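You operate a simulated robot arm through the tools that you are given. There is no shell and no other tool. Be economical: measure what you need, move in short steps, check, and stop when the job is done.

Carry out the task below with a simulated two-armed robot. There is one attempt and no reset: what you move stays moved.

Task
On the top of the desk, fold the rag in half.

Only the result counts: the job must be done as asked and must still hold three seconds after the hand-in. Knocking over, shifting, dropping, spilling or breaking anything else fails it. Flat cloth is picked up by pressing the open fingertips on it (5 to 10 N) and closing them slowly along it; thin cloth reads only 2 to 8 mm in the jaws.

Robot
Two 7-joint arms with two-finger parallel grippers on one trunk, on a base that drives. Base frame: it is fixed to the floor where the robot stands at the start and does not move with it; the origin is under the middle of the robot, x ahead of it, y to its left, z up. Units: mm, degrees, N and s.
The left shoulder is at the start at [70, 134, 1076], the right one opposite. Places, roughly: top of the desk [600, 400, 800]. Payload 1.57 kg a hand.
The tool frame of a hand sits at the grasp point between the pads (the TCP): z along the fingers, y along the line on which they close. The tips reach 30 mm beyond it. Largest opening 80 mm; finger width 17, thickness 12; the body of the gripper, 40 by 82 mm, starts 80 mm behind the TCP.
Orientation is told as [roll, pitch, yaw] about the base's x, y, z axes, in that order, counted from this pose: with the fingers straight down and closing along the base's y, the tool's x points along the base's -x, its y along +y and its z along -z.

Tools
- The arms move only by the tool apply_moves. It takes "left_commands", "right_commands" or both (then of equal length, played together; a hand with none holds still); each is a list of rows, each a list of 3 entries, a list of its own where there are three numbers: the shift along the tool's x, y, z in mm, then the turn, a rotation vector about the tool's x, y, z in rad, then the finger opening in mm, from 0 to 80. In form: [[[tx, ty, tz], [rx, ry, rz], hand], ...]. A call has 1 to 12 rows; each row is the pose to reach, as a shift and turn from the pose commanded when the call began, along the tool's axes at that moment. Rows are played at 5 a second. More than 50 mm and 8.6 degrees between two rows, or a gripper value outside its range, and nothing of the call is played. Where a pose cannot be reached the arm comes as near as it can. A force on the tool above 40 N (or 10 N above the force at the start of the call, whichever is more), or a blocked arm, ends the call early, and 0.2 s more pass. The fingers move at their own pace (about 153 mm/s each) and stop on an object; they squeeze with about 34 N. The grip force told is the motor's: it shows also when the fingers shut on nothing. Time passes only in rows, and 0.2 s behind the last, so rows that repeat a pose let the fingers close. The reply holds the time, the measured pose of the TCP, the force on the tool along the base axes, the opening and the grip force, in the units named above and with some noise, with the torque about the TCP (base axes, N m) and any sound that the robot's microphone picked up, and new pictures: "show" is both (left out), scene, wrist or none (wrist: the cameras of the hands that moved).
- Cameras (640 x 400 px; columns grow to the right, rows downward): "scene" is now at [129.9, -9.2, 1291.9]; the picture's right is [-0.11, -0.99, 0.00], its down [-0.69, 0.07, -0.72] and it looks along [0.71, -0.08, -0.70] (base axes); focal length 278 px, centre (320, 200). "left" rides on the left gripper at [72, 7, -122] in its tool frame; the picture's right is [-0.09, 1.00, 0.00], its down [-0.84, -0.08, -0.54] and it looks along [-0.54, -0.05, 0.84] (tool axes); focal length 238 px, centre (320, 200). "right" rides on the right gripper at [72, -7, -122] in its tool frame; the picture's right is [0.09, 1.00, 0.00], its down [-0.84, 0.08, -0.54] and it looks along [-0.54, 0.05, 0.84] (tool axes); focal length 238 px, centre (320, 200). There is no depth. A picture from a camera that has moved, and an enlarged one, comes with that camera's place and axes in the base frame and with its lens.
- lift_body(by): slides the trunk up (or, below 0, down) by that many mm; the arms and the scene camera ride with it, the base frame stays. It gives what a move gives, with no picture.
- roll_base(legs): drives the robot by 1 to 6 legs, each [ahead, left, turn to the left] in mm, mm and degrees, along the robot's own axes; the way and the turn of a leg run together, so that a leg with both is an arc; at most 1500 mm and 180 degrees a leg. The arms and the cameras ride along, it lands a little off, and it stops where it bumps. It gives what a move gives, and a new picture of the scene camera.
- turn_head(pan, tilt): turns the head with the scene camera to pan (to the left, within 86 degrees either way) and tilt (down, from -29 to 69), counted from straight ahead of the robot. It gives what a move gives, and a new picture of the scene camera.
- zoom(camera, box): a new picture of the part [left, top, right, bottom] of that camera's present view, enlarged. It takes no simulated time.
- hand_in(): hands the job in; it is judged then, once.

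Work in short steps. Places have to be worked out from the pictures, the camera data and where the tool is seen: move nearer, look again, correct. Check each grasp and each placing, and mend what went wrong. You have 120 turns and 260 pictures in all, those below and enlarged ones among them. Open the grippers and draw the arms clear of the work before you hand the job in, unless the task says otherwise; then end with one line.

The tools are called as name(argument=value, ...) on one line, values as JSON. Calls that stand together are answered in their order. apply_moves: Moves the arms, as the interface text tells. Its arguments: {"type":"object","properties":{"left_commands":{"type":"array","items":{"type":"array"}},"right_commands":{"type":"array","items":{"type":"array"}},"show":{"type":"string","enum":["both","scene","wrist","none"]}},"required":[]} The other tools are called the same way: lift_body (by) slides the trunk up or down; roll_base (legs) drives the base; turn_head (pan, tilt) turns the head that bears the scene camera; zoom (camera, box) takes an enlarged picture of a part of a camera's view; hand_in () hands the job in.

At the start:

```text
clock: 0.0
left_position: [419.0, 267.1, 932.3]
left_ee_rot: [-0.1, 0.0, 0.1]
left_ft_force: [0.6, -0.8, 0.1]
left_ft_torque: [0.0, 0.02, 0.02]
left_grip_width: 79.7
left_finger_force: 0.1
right_position: [386.3, -42.9, 1007.9]
right_ee_rot: [-0.1, 0.0, -0.1]
right_ft_force: [0.4, -0.1, -0.2]
right_ft_torque: [0.01, 0.01, 0.02]
right_grip_width: 80.2
right_finger_force: 0.0
trunk travel left (down, up): [-650.0, 290.0]
robot x, y, heading: [0.5, 1.7, -0.2]
head pan, tilt: [-6.0, 44.2]
```

scene: 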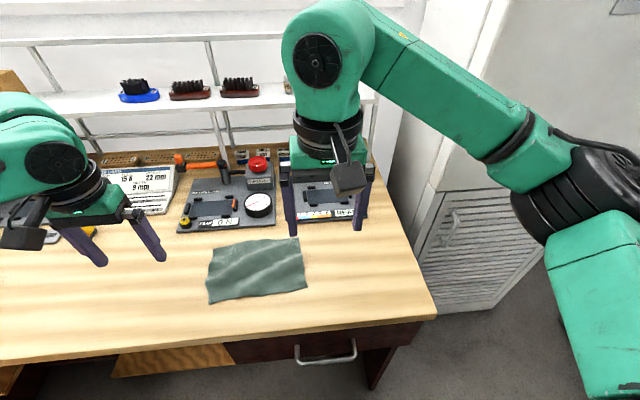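
right: 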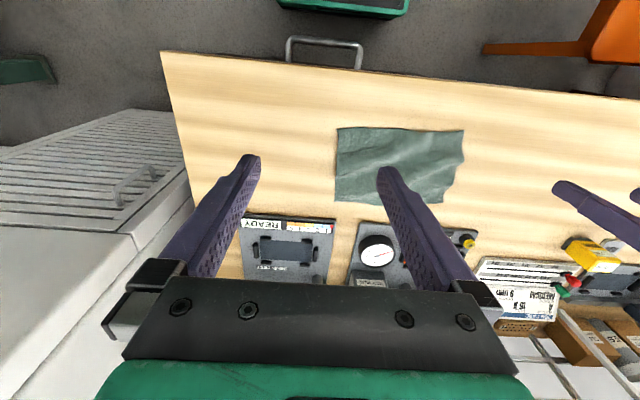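
left: 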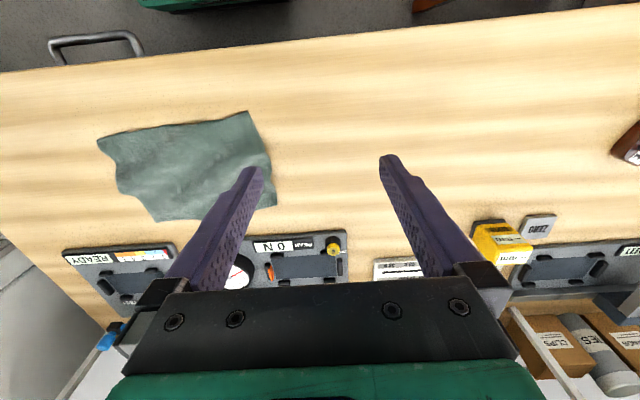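

The rag lies roughly at x 430–585, y −15–210. I'll zoom in on it before planning the grasp.

zoom(camera="scene", box=[170, 180, 350, 320])

zoom(camera="left", box=[60, 80, 320, 260])

zoom(camera="right", box=[300, 100, 500, 240])

```text
2.86 times, centred on (260, 250) of scene
camera zoom: at [129.9, -9.2, 1291.9], right [-0.11, -0.99, 0.0], down [-0.69, 0.07, -0.72], along [0.71, -0.08, -0.7], focal length 794 px, centre (491, 57)
```

zoom: 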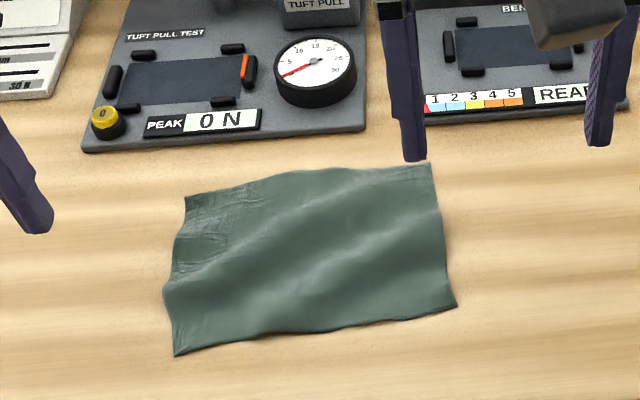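

```text
2.22 times, centred on (190, 170) of left
camera zoom: at [346.1, 275.7, 1053.0], right [0.09, 1.0, 0.0], down [0.84, -0.08, 0.54], along [0.54, -0.05, -0.84], focal length 530 px, centre (609, 267)
```

zoom: 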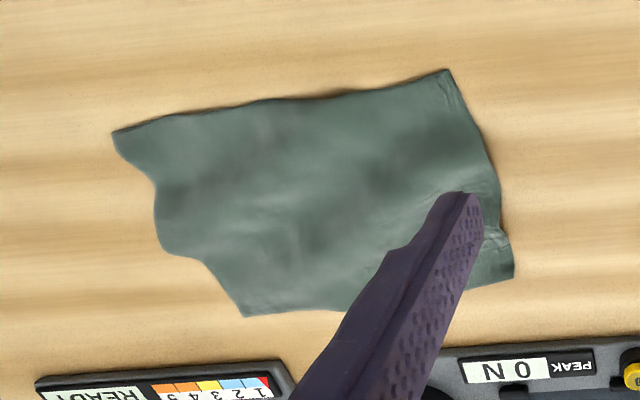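

```text
2.86 times, centred on (400, 170) of right
camera zoom: at [314.1, -49.8, 1128.8], right [-0.09, 1.0, 0.0], down [0.84, 0.08, 0.54], along [0.54, 0.05, -0.84], focal length 681 px, centre (91, 286)
```

zoom: 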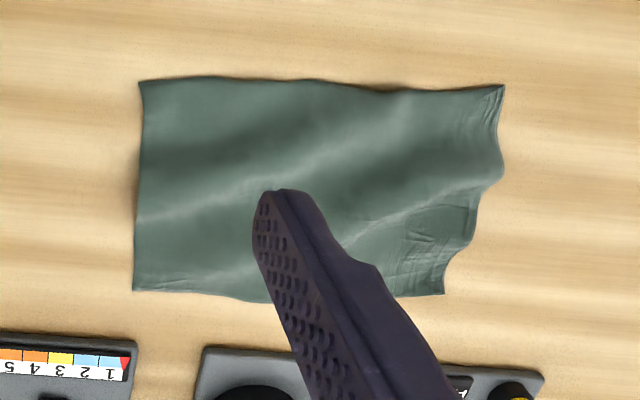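

Triangulating between cameras puts the desk surface at z≈760. The rag corners come out at about (403,183), (419,−15), (548,−5) and (538,194). I'll fold the front edge onto the back edge with both hands, closing along x. First I'll hover above the front corners with the hands yawed and the cameras outward.

apply_moves(left_commands=[[[0, -9, 6], [0, 0, 0.143], 60], [[-1, -19, 11], [0, 0, 0.286], 50], [[-1, -28, 17], [0, 0, 0.428], 40], [[-1, -38, 23], [0, 0, 0.571], 30], [[-2, -47, 28], [0, 0, 0.714], 30], [[-2, -57, 34], [0, 0, 0.857], 30], [[-3, -66, 39], [0, 0, 1.0], 30], [[-3, -76, 45], [0, 0, 1.142], 30], [[-3, -85, 51], [0, 0, 1.285], 30], [[-4, -95, 56], [0, 0, 1.428], 30], [[-4, -104, 62], [0, 0, 1.571], 30]], right_commands=[[[-5, 4, 13], [0, 0, -0.143], 60], [[-9, 9, 25], [0, 0, -0.286], 50], [[-14, 13, 38], [0, 0, -0.428], 40], [[-18, 17, 50], [0, 0, -0.571], 30], [[-23, 22, 63], [0, 0, -0.714], 30], [[-27, 26, 75], [0, 0, -0.857], 30], [[-32, 31, 88], [0, 0, -1.0], 30], [[-36, 35, 100], [0, 0, -1.142], 30], [[-41, 39, 113], [0, 0, -1.285], 30], [[-46, 44, 125], [0, 0, -1.428], 30], [[-50, 48, 138], [0, 0, -1.571], 30]])

```text
clock: 2.4
left_position: [421.2, 164.3, 869.8]
left_ee_rot: [0.0, 0.0, -90.1]
left_ft_force: [0.6, -0.4, 0.6]
left_ft_torque: [0.02, 0.0, -0.01]
left_grip_width: 30.0
left_finger_force: 0.1
right_position: [324.7, -2.3, 848.9]
right_ee_rot: [-9.0, -1.1, 79.8]
right_ft_force: [-0.2, 0.4, 1.1]
right_ft_torque: [-0.03, -0.01, -0.02]
right_grip_width: 29.8
right_finger_force: 0.2
right hand out of reach, approached as far as the arm can: row 7, 8, 9, 10, 11
trunk travel left (down, up): [-650.0, 290.0]
robot x, y, heading: [1.4, 2.1, 0.2]
head pan, tilt: [-6.0, 44.2]
camera scene: at [129.4, -8.5, 1291.9], right [-0.11, -0.99, 0.0], down [-0.69, 0.07, -0.72], along [0.71, -0.08, -0.7], focal length 278 px, centre (320, 200)
camera right: at [297.8, -72.8, 968.6], right [-0.98, 0.09, -0.16], down [-0.01, 0.84, 0.54], along [0.18, 0.53, -0.83], focal length 238 px, centre (320, 200)
camera left: at [427.3, 237.9, 991.1], right [1.0, -0.09, 0.0], down [-0.08, -0.84, 0.54], along [-0.05, -0.54, -0.84], focal length 238 px, centre (320, 200)
```

scene: 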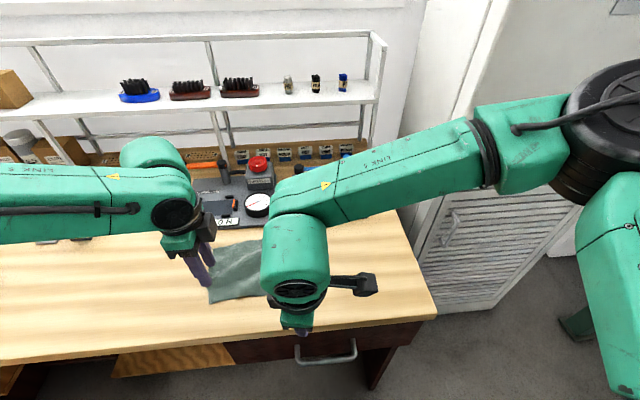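
right: 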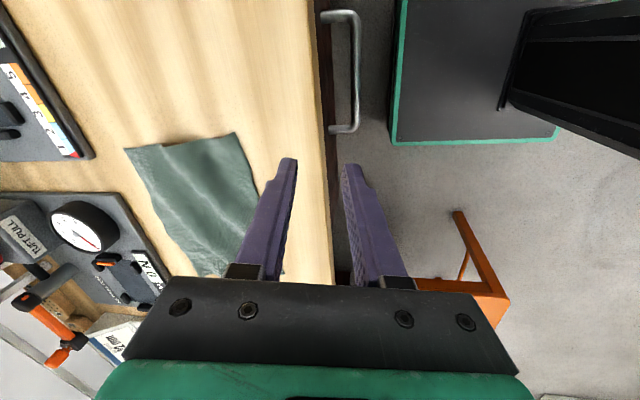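
left: 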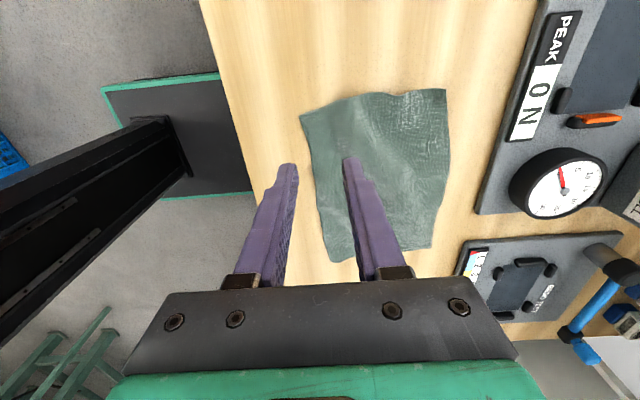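

The right hand is limited by reach because the rag lies on the left side. I'll drive the base 100 mm left to centre on it.

roll_base(legs=[[0, 100, 0]])

```text
clock: 3.5
left_position: [421.9, 263.1, 868.8]
left_ee_rot: [0.0, 0.0, -90.0]
left_ft_force: [0.6, -0.3, 0.0]
left_ft_torque: [-0.02, -0.01, -0.04]
left_grip_width: 29.8
left_finger_force: 0.2
right_position: [325.5, 96.3, 849.7]
right_ee_rot: [-8.9, -1.1, 79.7]
right_ft_force: [0.2, 0.6, -0.5]
right_ft_torque: [0.0, -0.01, -0.01]
right_grip_width: 30.0
right_finger_force: 0.1
trunk travel left (down, up): [-650.0, 290.0]
robot x, y, heading: [-0.3, 98.5, -0.2]
head pan, tilt: [-6.0, 44.2]
camera scene: at [130.0, 89.2, 1291.9], right [-0.11, -0.99, 0.0], down [-0.69, 0.07, -0.72], along [0.71, -0.08, -0.7], focal length 278 px, centre (320, 200)
```

scene: 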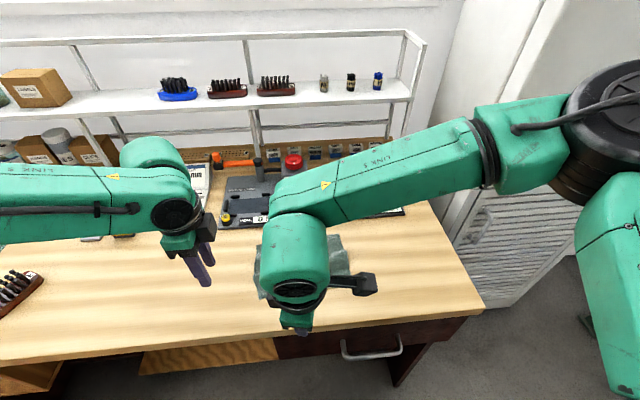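

Base is now at y≈98. I'll move the right hand toward −y first and see what pose results.

apply_moves(right_commands=[[[30, 0, 0], [0, 0, 0], 30], [[60, 0, 0], [0, 0, 0], 30], [[95, 0, 0], [0, 0, 0], 30], [[95, 0, 0], [0, 0, 0], 30]], show="wrist")

```text
clock: 4.5
left_position: [421.5, 261.5, 870.5]
left_ee_rot: [0.0, 0.0, -90.1]
left_ft_force: [-0.5, 0.6, -0.2]
left_ft_torque: [0.02, 0.01, 0.03]
left_grip_width: 30.1
left_finger_force: 0.1
right_position: [321.7, 20.3, 832.3]
right_ee_rot: [-12.5, 0.5, 79.5]
right_ft_force: [0.2, 0.0, -0.2]
right_ft_torque: [-0.01, -0.02, 0.0]
right_grip_width: 30.2
right_finger_force: 0.0
right hand out of reach, approached as far as the arm can: row 2, 3, 4
trunk travel left (down, up): [-650.0, 290.0]
robot x, y, heading: [2.6, 99.1, -0.1]
head pan, tilt: [-6.0, 44.2]
camera right: at [288.6, -46.3, 952.3], right [-0.97, 0.08, -0.21], down [-0.04, 0.86, 0.5], along [0.23, 0.5, -0.84], focal length 238 px, centre (320, 200)
```

right: 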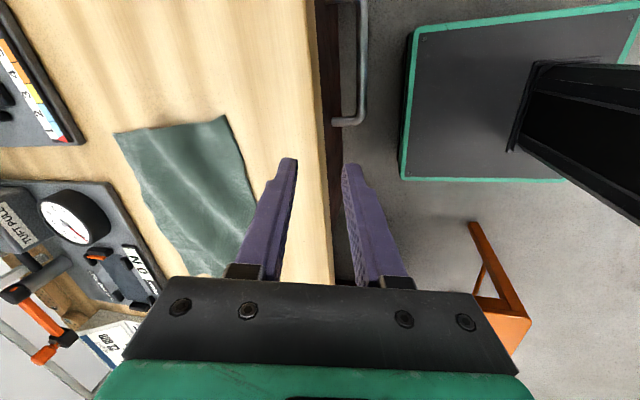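

The right wrist is stuck in a bad configuration at a joint limit. I'll raise it and turn the yaw back to 0 so I can retry from there.

apply_moves(right_commands=[[[0, 0, -20], [0, 0, 0.14], 30], [[0, 0, -40], [0, 0, 0.28], 30], [[0, -10, -60], [0, 0, 0.42], 30], [[0, -20, -80], [0, 0, 0.56], 30], [[0, -30, -100], [0, 0, 0.7], 30], [[0, -40, -110], [0, 0, 0.84], 30], [[0, -50, -120], [0, 0, 0.98], 30], [[0, -60, -130], [0, 0, 1.12], 30], [[0, -60, -130], [0, 0, 1.26], 30], [[0, -60, -130], [0, 0, 1.39], 30], [[0, -60, -130], [0, 0, 1.39], 30]], show="scene")

```text
clock: 6.9
left_position: [420.6, 262.1, 870.0]
left_ee_rot: [0.0, -0.1, -90.0]
left_ft_force: [0.4, 0.0, -0.4]
left_ft_torque: [0.0, 0.0, 0.01]
left_grip_width: 30.0
left_finger_force: 0.2
right_position: [351.6, 16.7, 969.3]
right_ee_rot: [-2.9, -12.0, 0.1]
right_ft_force: [-1.0, 0.1, 0.2]
right_ft_torque: [0.01, -0.01, 0.02]
right_grip_width: 30.2
right_finger_force: 0.0
trunk travel left (down, up): [-650.0, 290.0]
robot x, y, heading: [0.7, 101.8, -0.0]
head pan, tilt: [-6.0, 44.2]
camera scene: at [129.9, 89.4, 1291.9], right [-0.11, -0.99, 0.0], down [-0.69, 0.07, -0.72], along [0.71, -0.08, -0.7], focal length 278 px, centre (320, 200)
```

scene: 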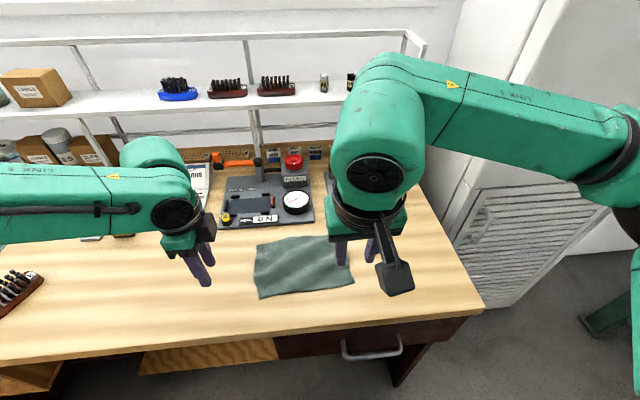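

Now yaw 0 but tilted by 12°. I'll level it and go to a hover over the right corner at yaw 0.

apply_moves(right_commands=[[[-18, -3, 19], [-0.02, 0.07, 0], 30], [[-35, -6, 38], [-0.04, 0.14, 0], 30], [[-53, -9, 57], [-0.05, 0.21, 0], 30], [[-70, -12, 76], [-0.05, 0.21, 0], 30], [[-70, -12, 76], [-0.05, 0.21, 0], 30]], show="none")

```text
clock: 8.1
left_position: [421.8, 261.7, 870.2]
left_ee_rot: [0.1, 0.0, -89.9]
left_ft_force: [0.1, -0.8, -0.1]
left_ft_torque: [0.03, -0.03, 0.04]
left_grip_width: 30.0
left_finger_force: 0.1
right_position: [434.6, -0.3, 910.6]
right_ee_rot: [0.0, 0.0, 0.0]
right_ft_force: [0.0, 0.2, -0.2]
right_ft_torque: [-0.01, -0.03, 0.02]
right_grip_width: 29.8
right_finger_force: 0.1
trunk travel left (down, up): [-650.0, 290.0]
robot x, y, heading: [1.1, 101.9, -0.1]
head pan, tilt: [-6.0, 44.2]
```

Level and clear. I'll retry the yaw to +90 in place.

apply_moves(right_commands=[[[0, -5, 0], [0, 0, -0.143], 30], [[0, -5, 0], [0, 0, -0.286], 30], [[0, -5, 0], [0, 0, -0.428], 30], [[0, -5, 0], [0, 0, -0.571], 30], [[0, -5, 0], [0, 0, -0.714], 30], [[0, -5, 0], [0, 0, -0.857], 30], [[0, -5, 0], [0, 0, -1.0], 30], [[0, -5, 0], [0, 0, -1.142], 30], [[0, -5, 0], [0, 0, -1.285], 30], [[0, -5, 0], [0, 0, -1.428], 30], [[0, -5, 0], [0, 0, -1.571], 30]], show="both")

```text
clock: 10.5
left_position: [420.0, 264.5, 871.0]
left_ee_rot: [0.1, -0.1, -90.0]
left_ft_force: [0.0, 0.4, 0.4]
left_ft_torque: [-0.03, -0.03, 0.05]
left_grip_width: 30.0
left_finger_force: 0.0
right_position: [277.4, 62.6, 919.7]
right_ee_rot: [-2.7, -2.1, 78.8]
right_ft_force: [-0.4, -0.1, 0.7]
right_ft_torque: [-0.02, -0.1, -0.02]
right_grip_width: 29.9
right_finger_force: 0.1
right hand out of reach, approached as far as the arm can: row 6, 7, 8, 9, 10, 11
trunk travel left (down, up): [-650.0, 290.0]
robot x, y, heading: [1.0, 99.8, 0.2]
head pan, tilt: [-6.0, 44.2]
camera scene: at [126.8, 92.2, 1292.2], right [-0.11, -0.99, 0.0], down [-0.69, 0.07, -0.72], along [0.72, -0.08, -0.69], focal length 278 px, centre (320, 200)
camera right: at [262.7, -12.5, 1037.0], right [-0.99, 0.11, -0.05], down [0.06, 0.82, 0.57], along [0.1, 0.56, -0.82], focal length 238 px, centre (320, 200)
```

scene: 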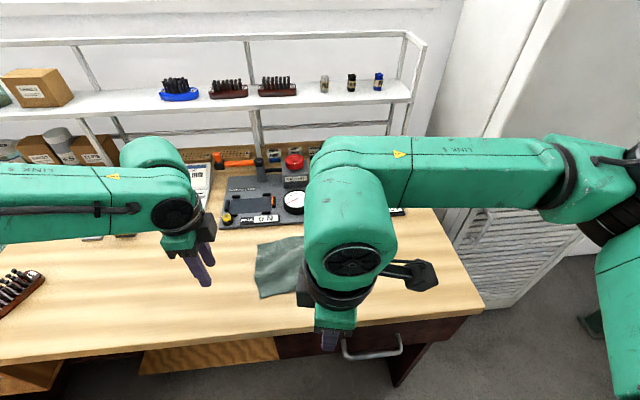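
right: 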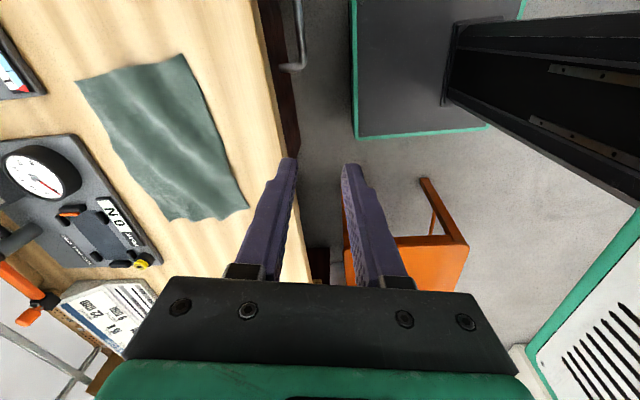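

+90 isn't available to this wrist. I'll go back to yaw 0 over the same spot and then try −90, as the left wrist has.

apply_moves(right_commands=[[[5, -15, 0], [0, 0, 0.143], 30], [[10, -30, 0], [0, 0, 0.286], 30], [[15, -45, 0], [0, 0, 0.428], 30], [[20, -60, 0], [0, 0, 0.571], 30], [[25, -75, 0], [0, 0, 0.714], 30], [[30, -90, 0], [0, 0, 0.857], 30], [[35, -105, 0], [0, 0, 1.0], 30], [[40, -120, 0], [0, 0, 1.142], 30], [[45, -135, 0], [0, 0, 1.285], 30], [[45, -150, 0], [0, 0, 1.375], 30], [[45, -150, 0], [0, 0, 1.375], 30]], show="none")

apply_moves(right_commands=[[[0, 0, 0], [0, 0, 0.143], 30], [[0, 0, 0], [0, 0, 0.286], 30], [[0, 0, 0], [0, 0, 0.428], 30], [[0, 0, 0], [0, 0, 0.571], 30], [[0, 0, 0], [0, 0, 0.714], 30], [[0, 0, 0], [0, 0, 0.857], 30], [[0, 0, 0], [0, 0, 1.0], 30], [[0, 0, 0], [0, 0, 1.142], 30], [[0, 0, 0], [0, 0, 1.285], 30], [[0, 0, 0], [0, 0, 1.428], 30], [[0, 0, 0], [0, 0, 1.571], 30]], show="both")

```text
clock: 12.9
left_position: [421.0, 262.3, 869.2]
left_ee_rot: [0.0, 0.1, -89.9]
left_ft_force: [0.9, -0.3, -0.1]
left_ft_torque: [-0.03, -0.05, 0.0]
left_grip_width: 29.9
left_finger_force: 0.1
right_position: [420.5, -14.9, 923.1]
right_ee_rot: [1.6, -3.1, -0.4]
right_ft_force: [0.1, -0.2, -0.2]
right_ft_torque: [0.02, 0.0, 0.01]
right_grip_width: 30.3
right_finger_force: 0.1
trunk travel left (down, up): [-650.0, 290.0]
robot x, y, heading: [-2.7, 96.3, -0.1]
head pan, tilt: [-6.0, 44.2]
```

```text
clock: 15.3
left_position: [421.4, 262.5, 870.7]
left_ee_rot: [0.0, 0.0, -90.0]
left_ft_force: [-0.8, 0.2, -0.2]
left_ft_torque: [0.01, 0.01, -0.02]
left_grip_width: 29.8
left_finger_force: 0.0
right_position: [420.9, -14.2, 923.5]
right_ee_rot: [3.0, 1.7, -90.4]
right_ft_force: [0.8, -0.6, -0.1]
right_ft_torque: [0.0, 0.02, 0.01]
right_grip_width: 30.4
right_finger_force: 0.1
trunk travel left (down, up): [-650.0, 290.0]
robot x, y, heading: [-0.4, 98.9, -0.1]
head pan, tilt: [-6.0, 44.2]
camera scene: at [130.0, 89.4, 1291.8], right [-0.11, -0.99, 0.0], down [-0.69, 0.07, -0.72], along [0.71, -0.08, -0.7], focal length 278 px, centre (320, 200)
camera right: at [407.6, 54.4, 1046.0], right [0.99, 0.08, 0.05], down [0.04, -0.85, 0.52], along [0.09, -0.51, -0.85], focal length 238 px, centre (320, 200)
```

scene: 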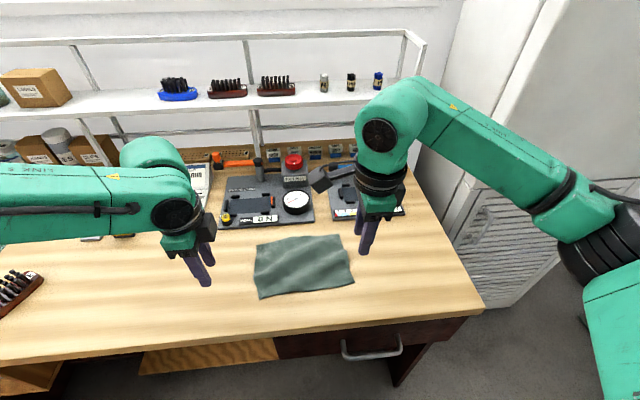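
right: 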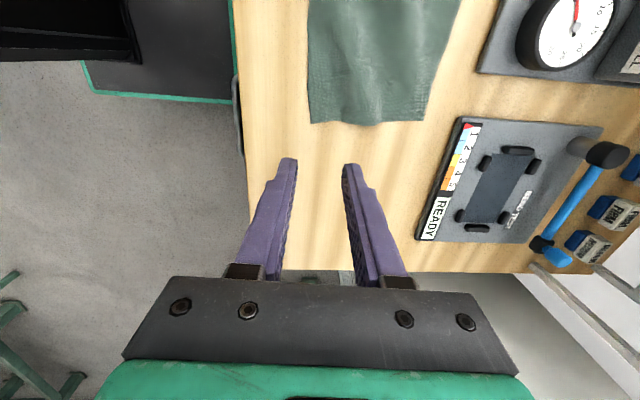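

−90 works for the right hand. I'll bring both hands just above the front corners, tips about 25 mm above the desk.

apply_moves(left_commands=[[[-25, 0, 0], [0, 0, 0], 30], [[-50, 1, 10], [0, 0, 0], 30], [[-75, 1, 30], [0, 0, 0], 30], [[-99, 2, 55], [0, 0, 0], 30], [[-99, 2, 55], [0, 0, 0], 30]], right_commands=[[[5, 4, 27], [0.02, -0.01, 0], 30], [[10, 8, 54], [0.04, -0.02, 0], 30], [[15, 12, 81], [0.052, -0.03, 0], 30], [[21, 15, 108], [0.052, -0.03, 0], 30], [[21, 15, 108], [0.052, -0.03, 0], 30]], show="both")

zoom(camera="scene", box=[220, 200, 400, 320])

```text
clock: 16.5
left_position: [414.9, 176.5, 822.1]
left_ee_rot: [0.0, -0.1, -90.0]
left_ft_force: [0.0, 0.4, 0.1]
left_ft_torque: [0.01, -0.04, 0.0]
left_grip_width: 30.2
left_finger_force: 0.1
left hand out of reach, approached as far as the arm can: row 4, 5
right_position: [439.1, 11.4, 816.9]
right_ee_rot: [0.0, 0.0, -90.4]
right_ft_force: [0.7, -0.3, -0.2]
right_ft_torque: [-0.01, -0.02, 0.03]
right_grip_width: 30.2
right_finger_force: 0.0
trunk travel left (down, up): [-650.0, 290.0]
robot x, y, heading: [-2.3, 98.0, -0.2]
head pan, tilt: [-6.0, 44.2]
camera scene: at [129.4, 89.3, 1291.9], right [-0.11, -0.99, 0.0], down [-0.69, 0.07, -0.72], along [0.71, -0.08, -0.7], focal length 278 px, centre (320, 200)
camera right: at [432.8, 84.0, 937.5], right [1.0, 0.09, 0.0], down [0.07, -0.84, 0.54], along [0.05, -0.54, -0.84], focal length 238 px, centre (320, 200)
camera left: at [420.8, 250.6, 944.3], right [1.0, -0.09, 0.0], down [-0.08, -0.84, 0.54], along [-0.05, -0.54, -0.84], focal length 238 px, centre (320, 200)
```

scene: 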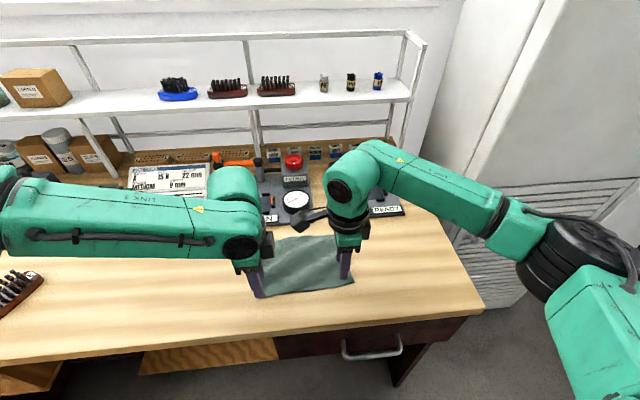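
right: 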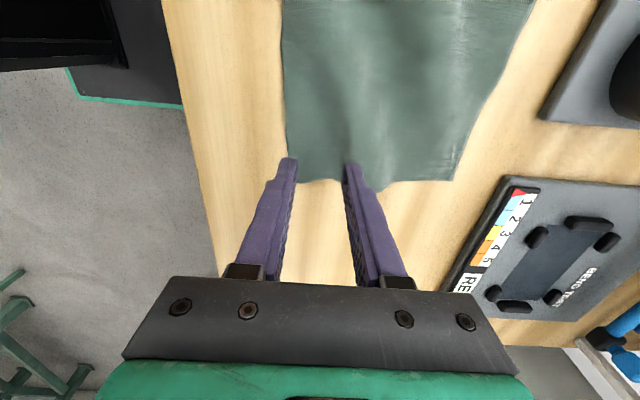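
left: 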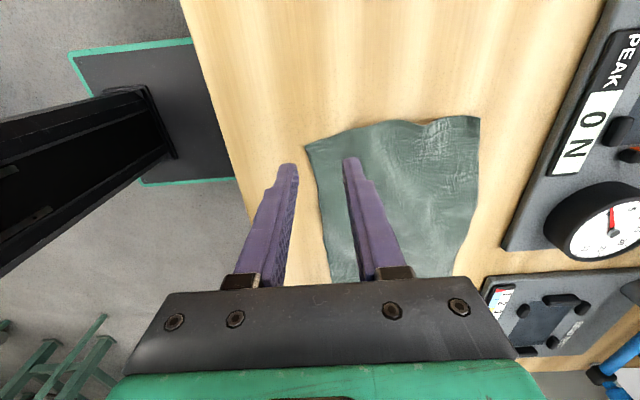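

```text
3.33 times, centred on (310, 260) of scene
camera zoom: at [129.4, 89.3, 1291.9], right [-0.11, -0.99, 0.0], down [-0.69, 0.07, -0.72], along [0.71, -0.08, -0.7], focal length 926 px, centre (353, 0)
```

zoom: 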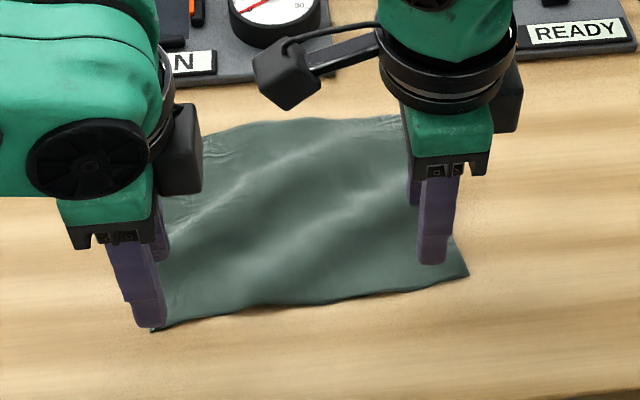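

The left hand reaches its limit at y≈176 with this base position. I'll lift the trunk a bit and shift the base 40 mm back to the right.

lift_body(by=40)

roll_base(legs=[[0, -45, 0]])

```text
clock: 17.4
left_position: [416.0, 177.9, 864.5]
left_ee_rot: [0.0, 0.0, -90.0]
left_ft_force: [-0.6, -0.2, 0.1]
left_ft_torque: [0.0, -0.04, 0.01]
left_grip_width: 29.9
left_finger_force: 0.1
right_position: [441.2, 11.1, 857.4]
right_ee_rot: [0.0, 0.0, -90.3]
right_ft_force: [0.3, 0.1, 1.1]
right_ft_torque: [-0.02, -0.03, -0.01]
right_grip_width: 29.8
right_finger_force: 0.0
trunk travel left (down, up): [-690.0, 250.0]
robot x, y, heading: [2.5, 100.5, -0.3]
head pan, tilt: [-6.0, 44.2]
```

```text
clock: 18.3
left_position: [414.7, 135.4, 862.8]
left_ee_rot: [0.1, -0.2, -90.0]
left_ft_force: [0.4, -0.1, -0.3]
left_ft_torque: [-0.04, 0.0, -0.02]
left_grip_width: 29.9
left_finger_force: 0.2
right_position: [440.1, -30.4, 856.8]
right_ee_rot: [0.0, -0.1, -90.2]
right_ft_force: [-0.5, 0.0, -0.2]
right_ft_torque: [-0.03, -0.01, -0.02]
right_grip_width: 30.1
right_finger_force: 0.1
trunk travel left (down, up): [-690.0, 250.0]
robot x, y, heading: [-1.4, 55.9, 0.1]
head pan, tilt: [-6.0, 44.2]
camera scene: at [129.9, 48.4, 1331.9], right [-0.1, -0.99, 0.0], down [-0.69, 0.07, -0.72], along [0.71, -0.08, -0.7], focal length 278 px, centre (320, 200)
```

scene: 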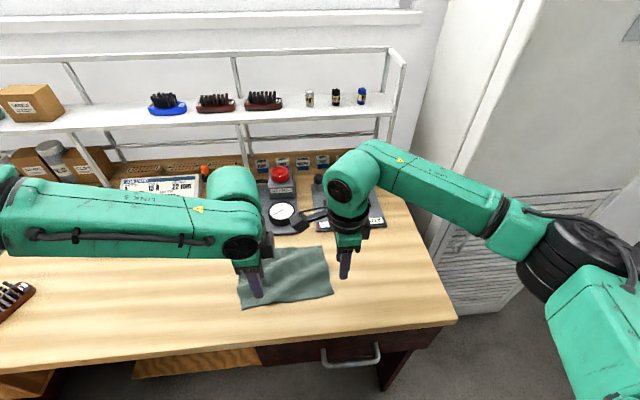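

Now position over the corners: left target (424,166), right target (440,5), tips about 22 mm above the desk.

apply_moves(left_commands=[[[15, 4, 15], [0, 0, 0], 30], [[31, 8, 35], [0, 0, 0], 30], [[31, 8, 51], [0, 0, 0], 30], [[31, 8, 51], [0, 0, 0], 30]], right_commands=[[[17, 0, 15], [0, 0, 0], 30], [[35, 0, 30], [0, 0, 0], 30], [[35, 0, 45], [0, 0, 0], 30], [[35, 0, 45], [0, 0, 0], 30]], show="wrist")

```text
clock: 19.3
left_position: [421.5, 168.1, 814.0]
left_ee_rot: [0.1, -0.1, -90.0]
left_ft_force: [0.1, 0.4, 0.5]
left_ft_torque: [0.0, -0.01, -0.02]
left_grip_width: 30.2
left_finger_force: 0.2
left hand out of reach, approached as far as the arm can: row 3, 4
right_position: [439.8, 4.5, 812.0]
right_ee_rot: [0.0, 0.1, -90.2]
right_ft_force: [0.5, -0.3, -0.1]
right_ft_torque: [0.02, 0.02, 0.03]
right_grip_width: 30.1
right_finger_force: 0.1
trunk travel left (down, up): [-690.0, 250.0]
robot x, y, heading: [0.6, 57.7, -0.3]
head pan, tilt: [-6.0, 44.2]
camera right: at [432.3, 76.3, 933.1], right [1.0, 0.09, 0.0], down [0.07, -0.84, 0.54], along [0.05, -0.54, -0.84], focal length 238 px, centre (320, 200)
camera left: at [426.7, 242.2, 935.1], right [1.0, -0.09, 0.0], down [-0.08, -0.84, 0.54], along [-0.05, -0.54, -0.84], focal length 238 px, centre (320, 200)
```

right: 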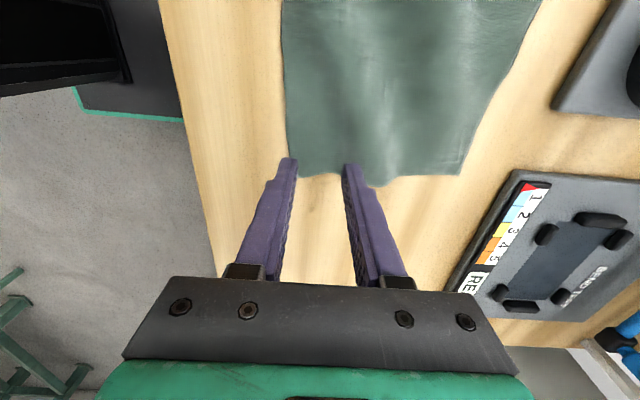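
left: 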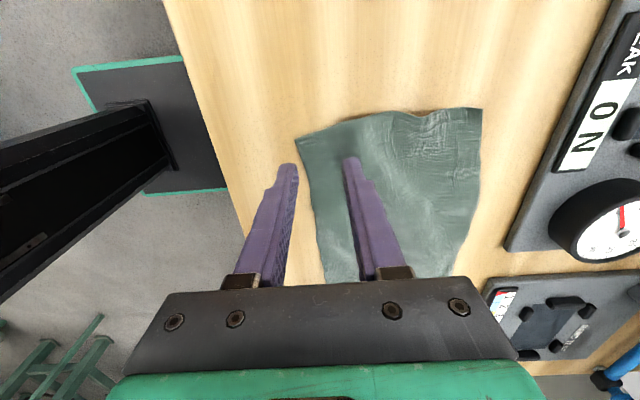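

The left arm is again limited near the desk height. I'll raise the hands relative to the trunk and lower the trunk to free up the arm.

apply_moves(left_commands=[[[0, 0, -40], [0, 0, 0], 30], [[0, 0, -80], [0, 0, 0], 30], [[0, 0, -120], [0, 0, 0], 30], [[0, 0, -160], [0, 0, 0], 30], [[0, 0, -160], [0, 0, 0], 30]], right_commands=[[[0, 0, -40], [0, 0, 0], 30], [[0, 0, -80], [0, 0, 0], 30], [[0, 0, -120], [0, 0, 0], 30], [[0, 0, -160], [0, 0, 0], 30], [[0, 0, -160], [0, 0, 0], 30]], show="none")

lift_body(by=-145)

```text
clock: 20.5
left_position: [420.9, 167.9, 974.7]
left_ee_rot: [0.0, -0.2, -90.1]
left_ft_force: [0.2, 0.5, -0.1]
left_ft_torque: [0.02, 0.01, 0.02]
left_grip_width: 30.1
left_finger_force: 0.1
right_position: [439.1, 3.3, 971.5]
right_ee_rot: [0.0, -0.1, -90.2]
right_ft_force: [0.8, 1.0, -0.7]
right_ft_torque: [-0.04, 0.0, 0.0]
right_grip_width: 30.2
right_finger_force: 0.0
trunk travel left (down, up): [-690.0, 250.0]
robot x, y, heading: [-1.1, 54.5, 0.0]
head pan, tilt: [-6.0, 44.2]
```

```text
clock: 22.2
left_position: [421.0, 166.9, 829.1]
left_ee_rot: [0.1, 0.0, -90.1]
left_ft_force: [-0.5, -1.1, 0.2]
left_ft_torque: [-0.01, 0.0, 0.02]
left_grip_width: 30.1
left_finger_force: 0.0
right_position: [438.7, 3.5, 826.9]
right_ee_rot: [0.0, -0.1, -90.2]
right_ft_force: [0.8, -0.3, 0.2]
right_ft_torque: [0.02, -0.03, 0.01]
right_grip_width: 30.0
right_finger_force: 0.2
trunk travel left (down, up): [-545.0, 395.0]
robot x, y, heading: [-0.2, 55.7, 0.3]
head pan, tilt: [-6.0, 44.2]
```

Both free now. Before grasping I'll dry-run the destination pose above the back edge to check that it's reachable.

apply_moves(left_commands=[[[0, 0, -40], [0, 0, 0], 30], [[0, 40, -40], [0, 0, 0], 30], [[0, 80, -40], [0, 0, 0], 30], [[0, 120, -20], [0, 0, 0], 30], [[0, 120, 0], [0, 0, 0], 30], [[0, 120, 0], [0, 0, 0], 30]], right_commands=[[[0, 0, -40], [0, 0, 0], 30], [[0, 40, -40], [0, 0, 0], 30], [[0, 80, -40], [0, 0, 0], 30], [[0, 112, -20], [0, 0, 0], 30], [[0, 112, 0], [0, 0, 0], 30], [[0, 112, 0], [0, 0, 0], 30]], show="both")

```text
clock: 23.6
left_position: [515.0, 188.9, 832.2]
left_ee_rot: [0.1, 0.0, -90.0]
left_ft_force: [-0.1, 0.3, 0.1]
left_ft_torque: [-0.02, 0.02, -0.01]
left_grip_width: 30.1
left_finger_force: 0.1
left hand out of reach, approached as far as the arm can: row 4, 5, 6
right_position: [552.2, 3.4, 826.9]
right_ee_rot: [-0.1, 0.0, -90.2]
right_ft_force: [0.6, 0.5, -0.2]
right_ft_torque: [0.01, 0.03, 0.01]
right_grip_width: 29.8
right_finger_force: 0.2
trunk travel left (down, up): [-545.0, 395.0]
robot x, y, heading: [-0.3, 57.1, 0.0]
head pan, tilt: [-6.0, 44.2]
camera scene: at [129.6, 46.2, 1186.9], right [-0.11, -0.99, 0.0], down [-0.69, 0.07, -0.72], along [0.71, -0.08, -0.7], focal length 278 px, centre (320, 200)
camera right: at [543.9, 74.9, 948.0], right [1.0, 0.09, 0.0], down [0.07, -0.84, 0.54], along [0.05, -0.54, -0.84], focal length 238 px, centre (320, 200)
camera left: at [520.9, 262.3, 953.8], right [1.0, -0.09, 0.0], down [-0.08, -0.84, 0.54], along [-0.05, -0.54, -0.84], focal length 238 px, centre (320, 200)
```

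scene: 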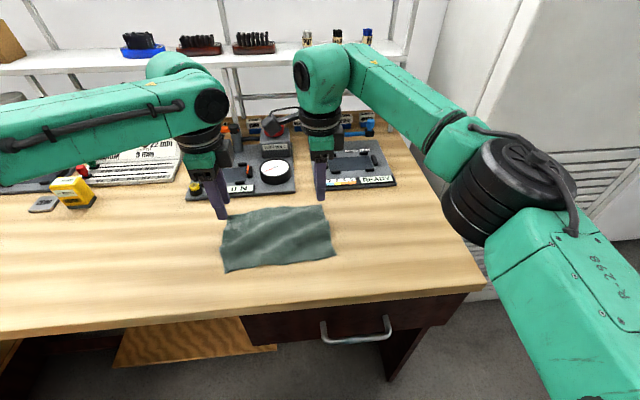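
right: 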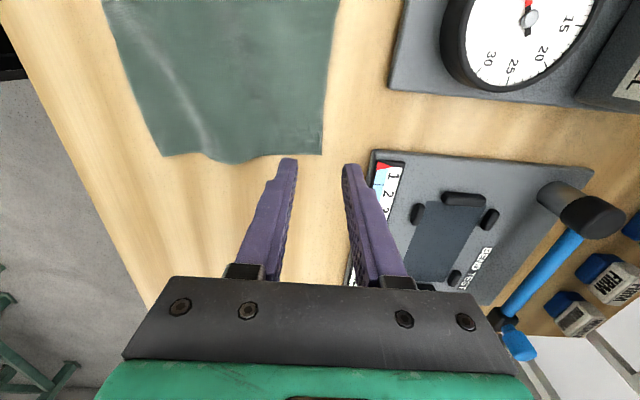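
left: 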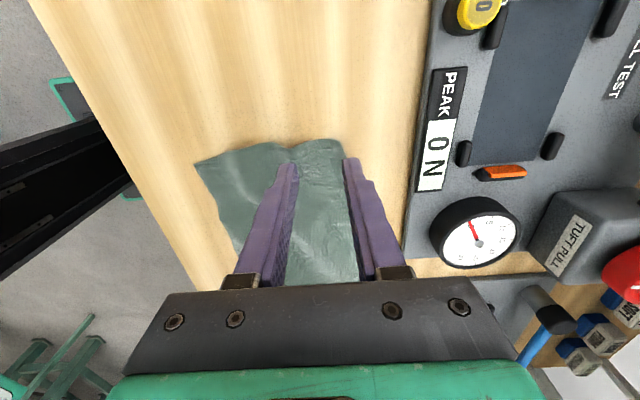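

The left arm's yaw is its limit here. I'll relax the left yaw to about −65° and see whether it then reaches the destination (541,166).

apply_moves(left_commands=[[[0, 0, 0], [0, 0, -0.14], 30], [[0, 0, 0], [0, 0, -0.28], 30], [[-10, 10, 0], [0, 0, -0.43], 30], [[-22, 26, 0], [0, 0, -0.43], 30], [[-22, 26, 0], [0, 0, -0.43], 30]], show="none")

```text
clock: 24.8
left_position: [513.3, 185.8, 833.1]
left_ee_rot: [0.2, -0.1, -65.2]
left_ft_force: [0.7, 0.0, -0.2]
left_ft_torque: [0.02, 0.06, 0.0]
left_grip_width: 30.0
left_finger_force: 0.0
left hand out of reach, approached as far as the arm can: row 3, 4, 5
right_position: [550.7, 1.9, 827.7]
right_ee_rot: [-0.1, 0.0, -90.2]
right_ft_force: [-0.3, 0.7, -0.9]
right_ft_torque: [0.01, 0.0, -0.01]
right_grip_width: 29.9
right_finger_force: 0.1
trunk travel left (down, up): [-545.0, 395.0]
robot x, y, heading: [1.8, 54.3, -0.0]
head pan, tilt: [-6.0, 44.2]
```

Yaw isn't the cause. I'll turn the left hand back to yaw 0 and check its forward reach there.

apply_moves(left_commands=[[[0, 0, -10], [0, 0, -0.14], 30], [[0, 0, -20], [0, 0, -0.28], 30], [[0, 0, -20], [0, 0, -0.42], 30], [[0, 0, -20], [0, 0, -0.56], 30], [[0, 0, -20], [0, 0, -0.7], 30], [[0, 0, -20], [0, 0, -0.84], 30], [[0, 0, -20], [0, 0, -0.98], 30], [[0, 0, -20], [0, 0, -1.137], 30], [[0, 0, -20], [0, 0, -1.137], 30]], show="none")

apply_moves(left_commands=[[[-10, -10, 0], [0, 0, 0], 30], [[-25, -20, 0], [0, 0, 0], 30], [[-25, -20, 0], [0, 0, 0], 30]], show="scene")

```text
refused: row 8 steps farther than a row can; nothing moved
```

```text
clock: 25.6
left_position: [495.6, 164.2, 833.2]
left_ee_rot: [0.1, -0.2, -65.3]
left_ft_force: [0.3, 1.0, -0.6]
left_ft_torque: [-0.01, -0.02, -0.01]
left_grip_width: 30.2
left_finger_force: 0.0
left hand out of reach, approached as far as the arm can: row 1, 2, 3
right_position: [551.8, 2.0, 827.2]
right_ee_rot: [-0.1, 0.0, -90.1]
right_ft_force: [-0.1, 0.1, 0.5]
right_ft_torque: [0.0, 0.0, 0.0]
right_grip_width: 30.1
right_finger_force: 0.1
trunk travel left (down, up): [-545.0, 395.0]
robot x, y, heading: [1.0, 53.4, -0.1]
head pan, tilt: [-6.0, 44.2]
camera scene: at [130.1, 45.8, 1186.8], right [-0.11, -0.99, 0.0], down [-0.69, 0.07, -0.72], along [0.71, -0.08, -0.7], focal length 278 px, centre (320, 200)
```

scene: 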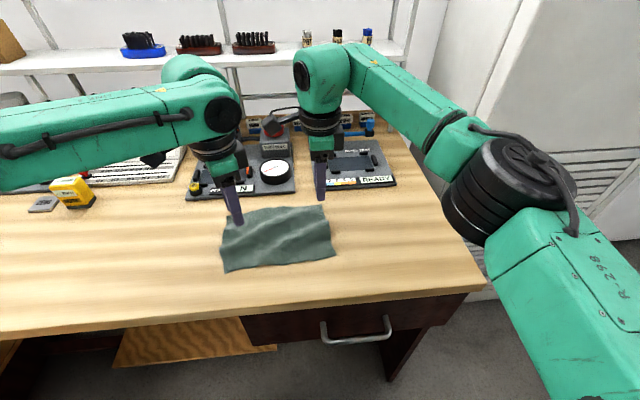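

I'll redo the yaw return with legal step sizes.

apply_moves(left_commands=[[[0, 0, -10], [0, 0, -0.14], 30], [[0, 0, -20], [0, 0, -0.28], 30], [[0, 0, -20], [0, 0, -0.42], 30], [[0, 0, -20], [0, 0, -0.56], 30], [[0, 0, -20], [0, 0, -0.7], 30], [[0, 0, -20], [0, 0, -0.84], 30], [[0, 0, -20], [0, 0, -0.98], 30], [[0, 0, -20], [0, 0, -1.12], 30], [[0, 0, -20], [0, 0, -1.137], 30]], show="none")

apply_moves(left_commands=[[[-20, 0, 0], [0, 0, 0], 30], [[-40, 0, 0], [0, 0, 0], 30], [[-40, 0, 0], [0, 0, 0], 30]], show="scene")

```text
clock: 27.6
left_position: [494.3, 164.7, 853.0]
left_ee_rot: [0.0, 0.0, -0.1]
left_ft_force: [-0.4, -0.3, 0.7]
left_ft_torque: [0.01, -0.01, 0.04]
left_grip_width: 29.9
left_finger_force: 0.1
right_position: [551.7, 2.6, 827.2]
right_ee_rot: [0.0, 0.0, -90.3]
right_ft_force: [0.0, 0.7, 0.3]
right_ft_torque: [0.0, 0.02, -0.01]
right_grip_width: 30.1
right_finger_force: 0.0
trunk travel left (down, up): [-545.0, 395.0]
robot x, y, heading: [2.1, 54.7, -0.1]
head pan, tilt: [-6.0, 44.2]
```

```text
clock: 28.4
left_position: [512.3, 184.7, 852.6]
left_ee_rot: [-0.2, -0.1, -0.3]
left_ft_force: [-0.7, 1.0, 0.6]
left_ft_torque: [0.02, 0.03, -0.01]
left_grip_width: 30.3
left_finger_force: 0.1
left hand out of reach, approached as far as the arm can: row 1, 2, 3
right_position: [552.2, 2.6, 827.6]
right_ee_rot: [-0.1, 0.0, -90.2]
right_ft_force: [-1.1, 0.8, 0.6]
right_ft_torque: [0.05, 0.01, 0.0]
right_grip_width: 30.1
right_finger_force: 0.1
trunk travel left (down, up): [-545.0, 395.0]
robot x, y, heading: [-2.6, 59.4, -0.1]
head pan, tilt: [-6.0, 44.2]
camera scene: at [129.9, 45.6, 1186.8], right [-0.11, -0.99, 0.0], down [-0.69, 0.07, -0.72], along [0.71, -0.08, -0.7], focal length 278 px, centre (320, 200)
```

scene: 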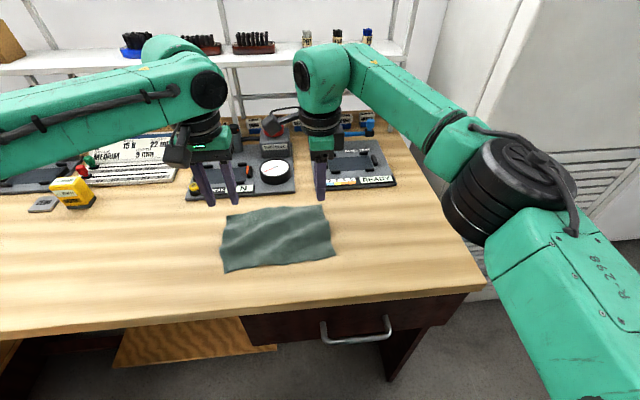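

The limit is in the left arm's wrist position, not its orientation. I'll draw both hands back and up, then shift the base 70 mm further right so that the left hand has its own side.

apply_moves(left_commands=[[[20, 0, -20], [0, 0, 0], 30], [[40, 0, -30], [0, 0, 0], 30], [[60, 0, -30], [0, 0, 0], 30]], right_commands=[[[0, -20, -20], [0, 0, 0], 30], [[0, -50, -40], [0, 0, 0], 30], [[0, -80, -50], [0, 0, 0], 30]], show="none")

roll_base(legs=[[0, -70, 0]])

```text
clock: 29.2
left_position: [451.7, 184.8, 882.3]
left_ee_rot: [0.1, -0.2, -0.2]
left_ft_force: [-0.2, 1.0, -1.0]
left_ft_torque: [-0.05, -0.03, -0.01]
left_grip_width: 30.2
left_finger_force: 0.1
right_position: [469.9, 2.2, 878.3]
right_ee_rot: [0.1, 0.1, -90.1]
right_ft_force: [-0.3, -0.5, -0.6]
right_ft_torque: [0.0, 0.0, -0.02]
right_grip_width: 30.2
right_finger_force: 0.0
trunk travel left (down, up): [-545.0, 395.0]
robot x, y, heading: [-0.4, 57.7, 0.2]
head pan, tilt: [-6.0, 44.2]
```

```text
clock: 30.2
left_position: [453.9, 114.0, 882.7]
left_ee_rot: [0.1, -0.1, -0.2]
left_ft_force: [0.2, -0.7, 0.0]
left_ft_torque: [0.03, 0.02, -0.01]
left_grip_width: 30.1
left_finger_force: 0.1
right_position: [472.0, -68.5, 878.1]
right_ee_rot: [0.1, 0.0, -90.2]
right_ft_force: [-0.5, -1.8, 0.3]
right_ft_torque: [0.01, -0.01, 0.02]
right_grip_width: 30.1
right_finger_force: 0.2
trunk travel left (down, up): [-545.0, 395.0]
robot x, y, heading: [-0.0, -16.0, 0.1]
head pan, tilt: [-6.0, 44.2]
camera scene: at [129.8, -25.0, 1186.8], right [-0.11, -0.99, 0.0], down [-0.69, 0.07, -0.72], along [0.71, -0.08, -0.7], focal length 278 px, centre (320, 200)
```

scene: 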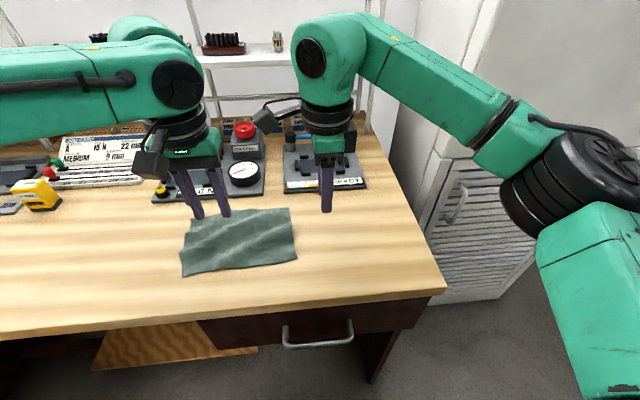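

Now test both at the destination hover: left (541,166) with yaw −90, right (552,5).

apply_moves(left_commands=[[[-8, 5, 2], [0, 0, 0.143], 30], [[-16, 10, 4], [0, 0, 0.286], 30], [[-24, 15, 6], [0, 0, 0.428], 30], [[-32, 20, 8], [0, 0, 0.571], 30], [[-40, 24, 10], [0, 0, 0.714], 30], [[-48, 29, 12], [0, 0, 0.857], 30], [[-56, 34, 14], [0, 0, 1.0], 30], [[-64, 39, 16], [0, 0, 1.142], 30], [[-72, 44, 18], [0, 0, 1.285], 30], [[-80, 48, 20], [0, 0, 1.428], 30], [[-87, 52, 20], [0, 0, 1.571], 30]], right_commands=[[[7, 7, 2], [0, 0, 0], 30], [[13, 15, 4], [0, 0, 0], 30], [[20, 22, 6], [0, 0, 0], 30], [[27, 29, 8], [0, 0, 0], 30], [[33, 36, 10], [0, 0, 0], 30], [[40, 44, 12], [0, 0, 0], 30], [[47, 51, 14], [0, 0, 0], 30], [[53, 58, 16], [0, 0, 0], 30], [[60, 66, 18], [0, 0, 0], 30], [[66, 73, 20], [0, 0, 0], 30], [[73, 80, 20], [0, 0, 0], 30]], show="scene")

```text
clock: 32.6
left_position: [540.4, 166.9, 861.9]
left_ee_rot: [0.1, -0.1, -90.5]
left_ft_force: [-0.5, 0.4, 0.5]
left_ft_torque: [-0.04, 0.02, -0.01]
left_grip_width: 29.9
left_finger_force: 0.1
right_position: [551.2, 6.1, 857.8]
right_ee_rot: [0.0, -0.1, -90.2]
right_ft_force: [0.2, 0.7, -0.4]
right_ft_torque: [-0.02, -0.01, -0.01]
right_grip_width: 30.0
right_finger_force: 0.1
trunk travel left (down, up): [-545.0, 395.0]
robot x, y, heading: [0.3, -10.6, -0.2]
head pan, tilt: [-6.0, 44.2]
camera scene: at [130.0, -23.0, 1186.8], right [-0.11, -0.99, 0.0], down [-0.69, 0.07, -0.72], along [0.71, -0.08, -0.7], focal length 278 px, centre (320, 200)
```

scene: 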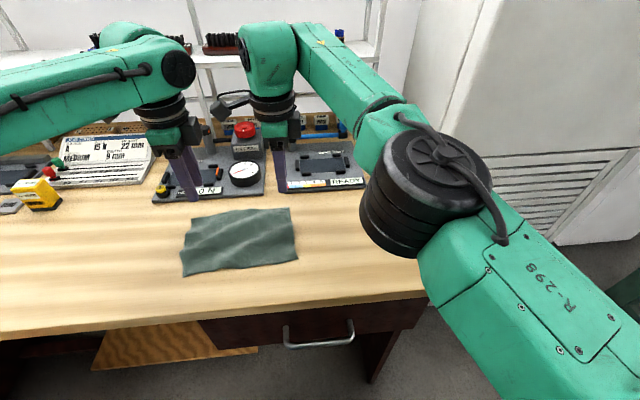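

Both reach. I'll check the low height there too, with tips about 20 mm above the desk, and then come back up.

apply_moves(left_commands=[[[0, 0, 25], [0, 0, 0], 30], [[0, 0, 52], [0, 0, 0], 30], [[0, 0, 52], [0, 0, 0], 30]], right_commands=[[[0, 0, 25], [0, 0, 0], 30], [[0, 0, 48], [0, 0, 0], 30], [[0, 0, 48], [0, 0, 0], 30]], show="none")

apply_moves(left_commands=[[[0, 0, -30], [0, 0, 0], 30], [[0, -40, -40], [0, 0, 0], 30], [[0, -80, -40], [0, 0, 0], 30], [[0, -116, -20], [0, 0, 0], 30], [[0, -116, -8], [0, 0, 0], 30], [[0, -116, -8], [0, 0, 0], 30]], right_commands=[[[0, 0, -30], [0, 0, 0], 30], [[0, -40, -40], [0, 0, 0], 30], [[0, -80, -40], [0, 0, 0], 30], [[0, -111, -20], [0, 0, 0], 30], [[0, -111, -8], [0, 0, 0], 30], [[0, -111, -8], [0, 0, 0], 30]], show="both")

```text
clock: 33.4
left_position: [540.3, 165.6, 809.3]
left_ee_rot: [0.1, -0.1, -90.2]
left_ft_force: [0.1, 0.1, -0.2]
left_ft_torque: [0.01, 0.02, 0.0]
left_grip_width: 30.2
left_finger_force: 0.0
right_position: [550.7, 4.9, 809.6]
right_ee_rot: [0.0, 0.0, -90.2]
right_ft_force: [-0.1, 0.6, 0.0]
right_ft_torque: [0.02, 0.01, -0.01]
right_grip_width: 30.1
right_finger_force: 0.0
trunk travel left (down, up): [-545.0, 395.0]
robot x, y, heading: [-0.4, -16.6, 0.0]
head pan, tilt: [-6.0, 44.2]
```

```text
clock: 34.8
left_position: [426.8, 166.3, 818.3]
left_ee_rot: [0.1, 0.0, -90.1]
left_ft_force: [0.0, 0.0, 0.3]
left_ft_torque: [0.0, 0.0, -0.02]
left_grip_width: 30.0
left_finger_force: 0.0
right_position: [439.5, 6.2, 818.9]
right_ee_rot: [0.0, 0.0, -90.2]
right_ft_force: [0.3, 0.1, 0.1]
right_ft_torque: [-0.02, 0.04, 0.0]
right_grip_width: 30.0
right_finger_force: 0.0
trunk travel left (down, up): [-545.0, 395.0]
robot x, y, heading: [-1.9, -11.8, -0.3]
head pan, tilt: [-6.0, 44.2]
camera scene: at [129.3, -24.2, 1186.9], right [-0.11, -0.99, 0.0], down [-0.69, 0.07, -0.72], along [0.71, -0.08, -0.7], focal length 278 px, centre (320, 200)
camera right: at [431.7, 77.6, 939.1], right [1.0, 0.09, 0.0], down [0.07, -0.84, 0.54], along [0.05, -0.54, -0.84], focal length 238 px, centre (320, 200)
camera left: at [432.3, 239.6, 939.3], right [1.0, -0.1, 0.0], down [-0.08, -0.84, 0.54], along [-0.05, -0.54, -0.84], focal length 238 px, centre (320, 200)
```

scene: 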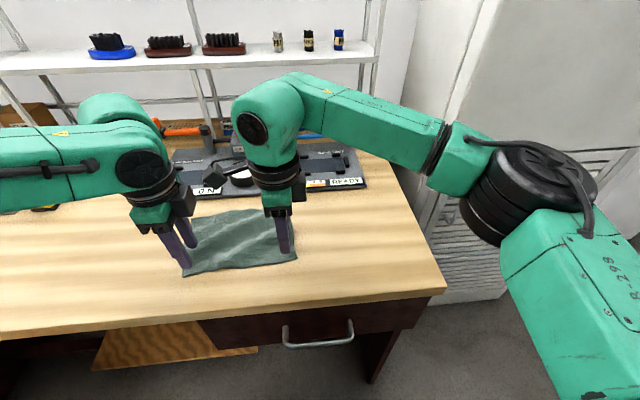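
right: 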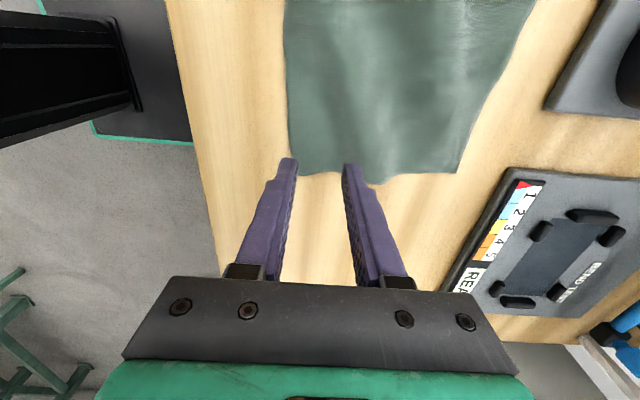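
left: 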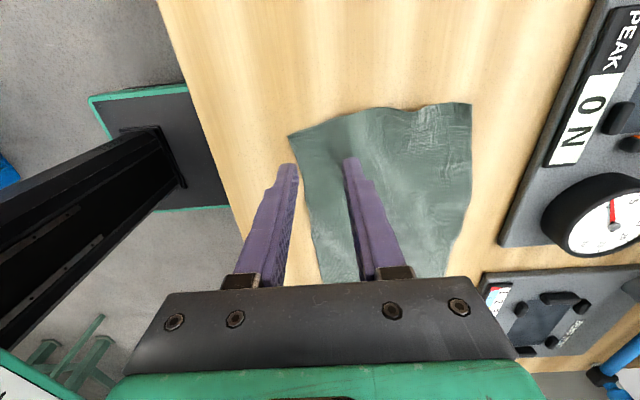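

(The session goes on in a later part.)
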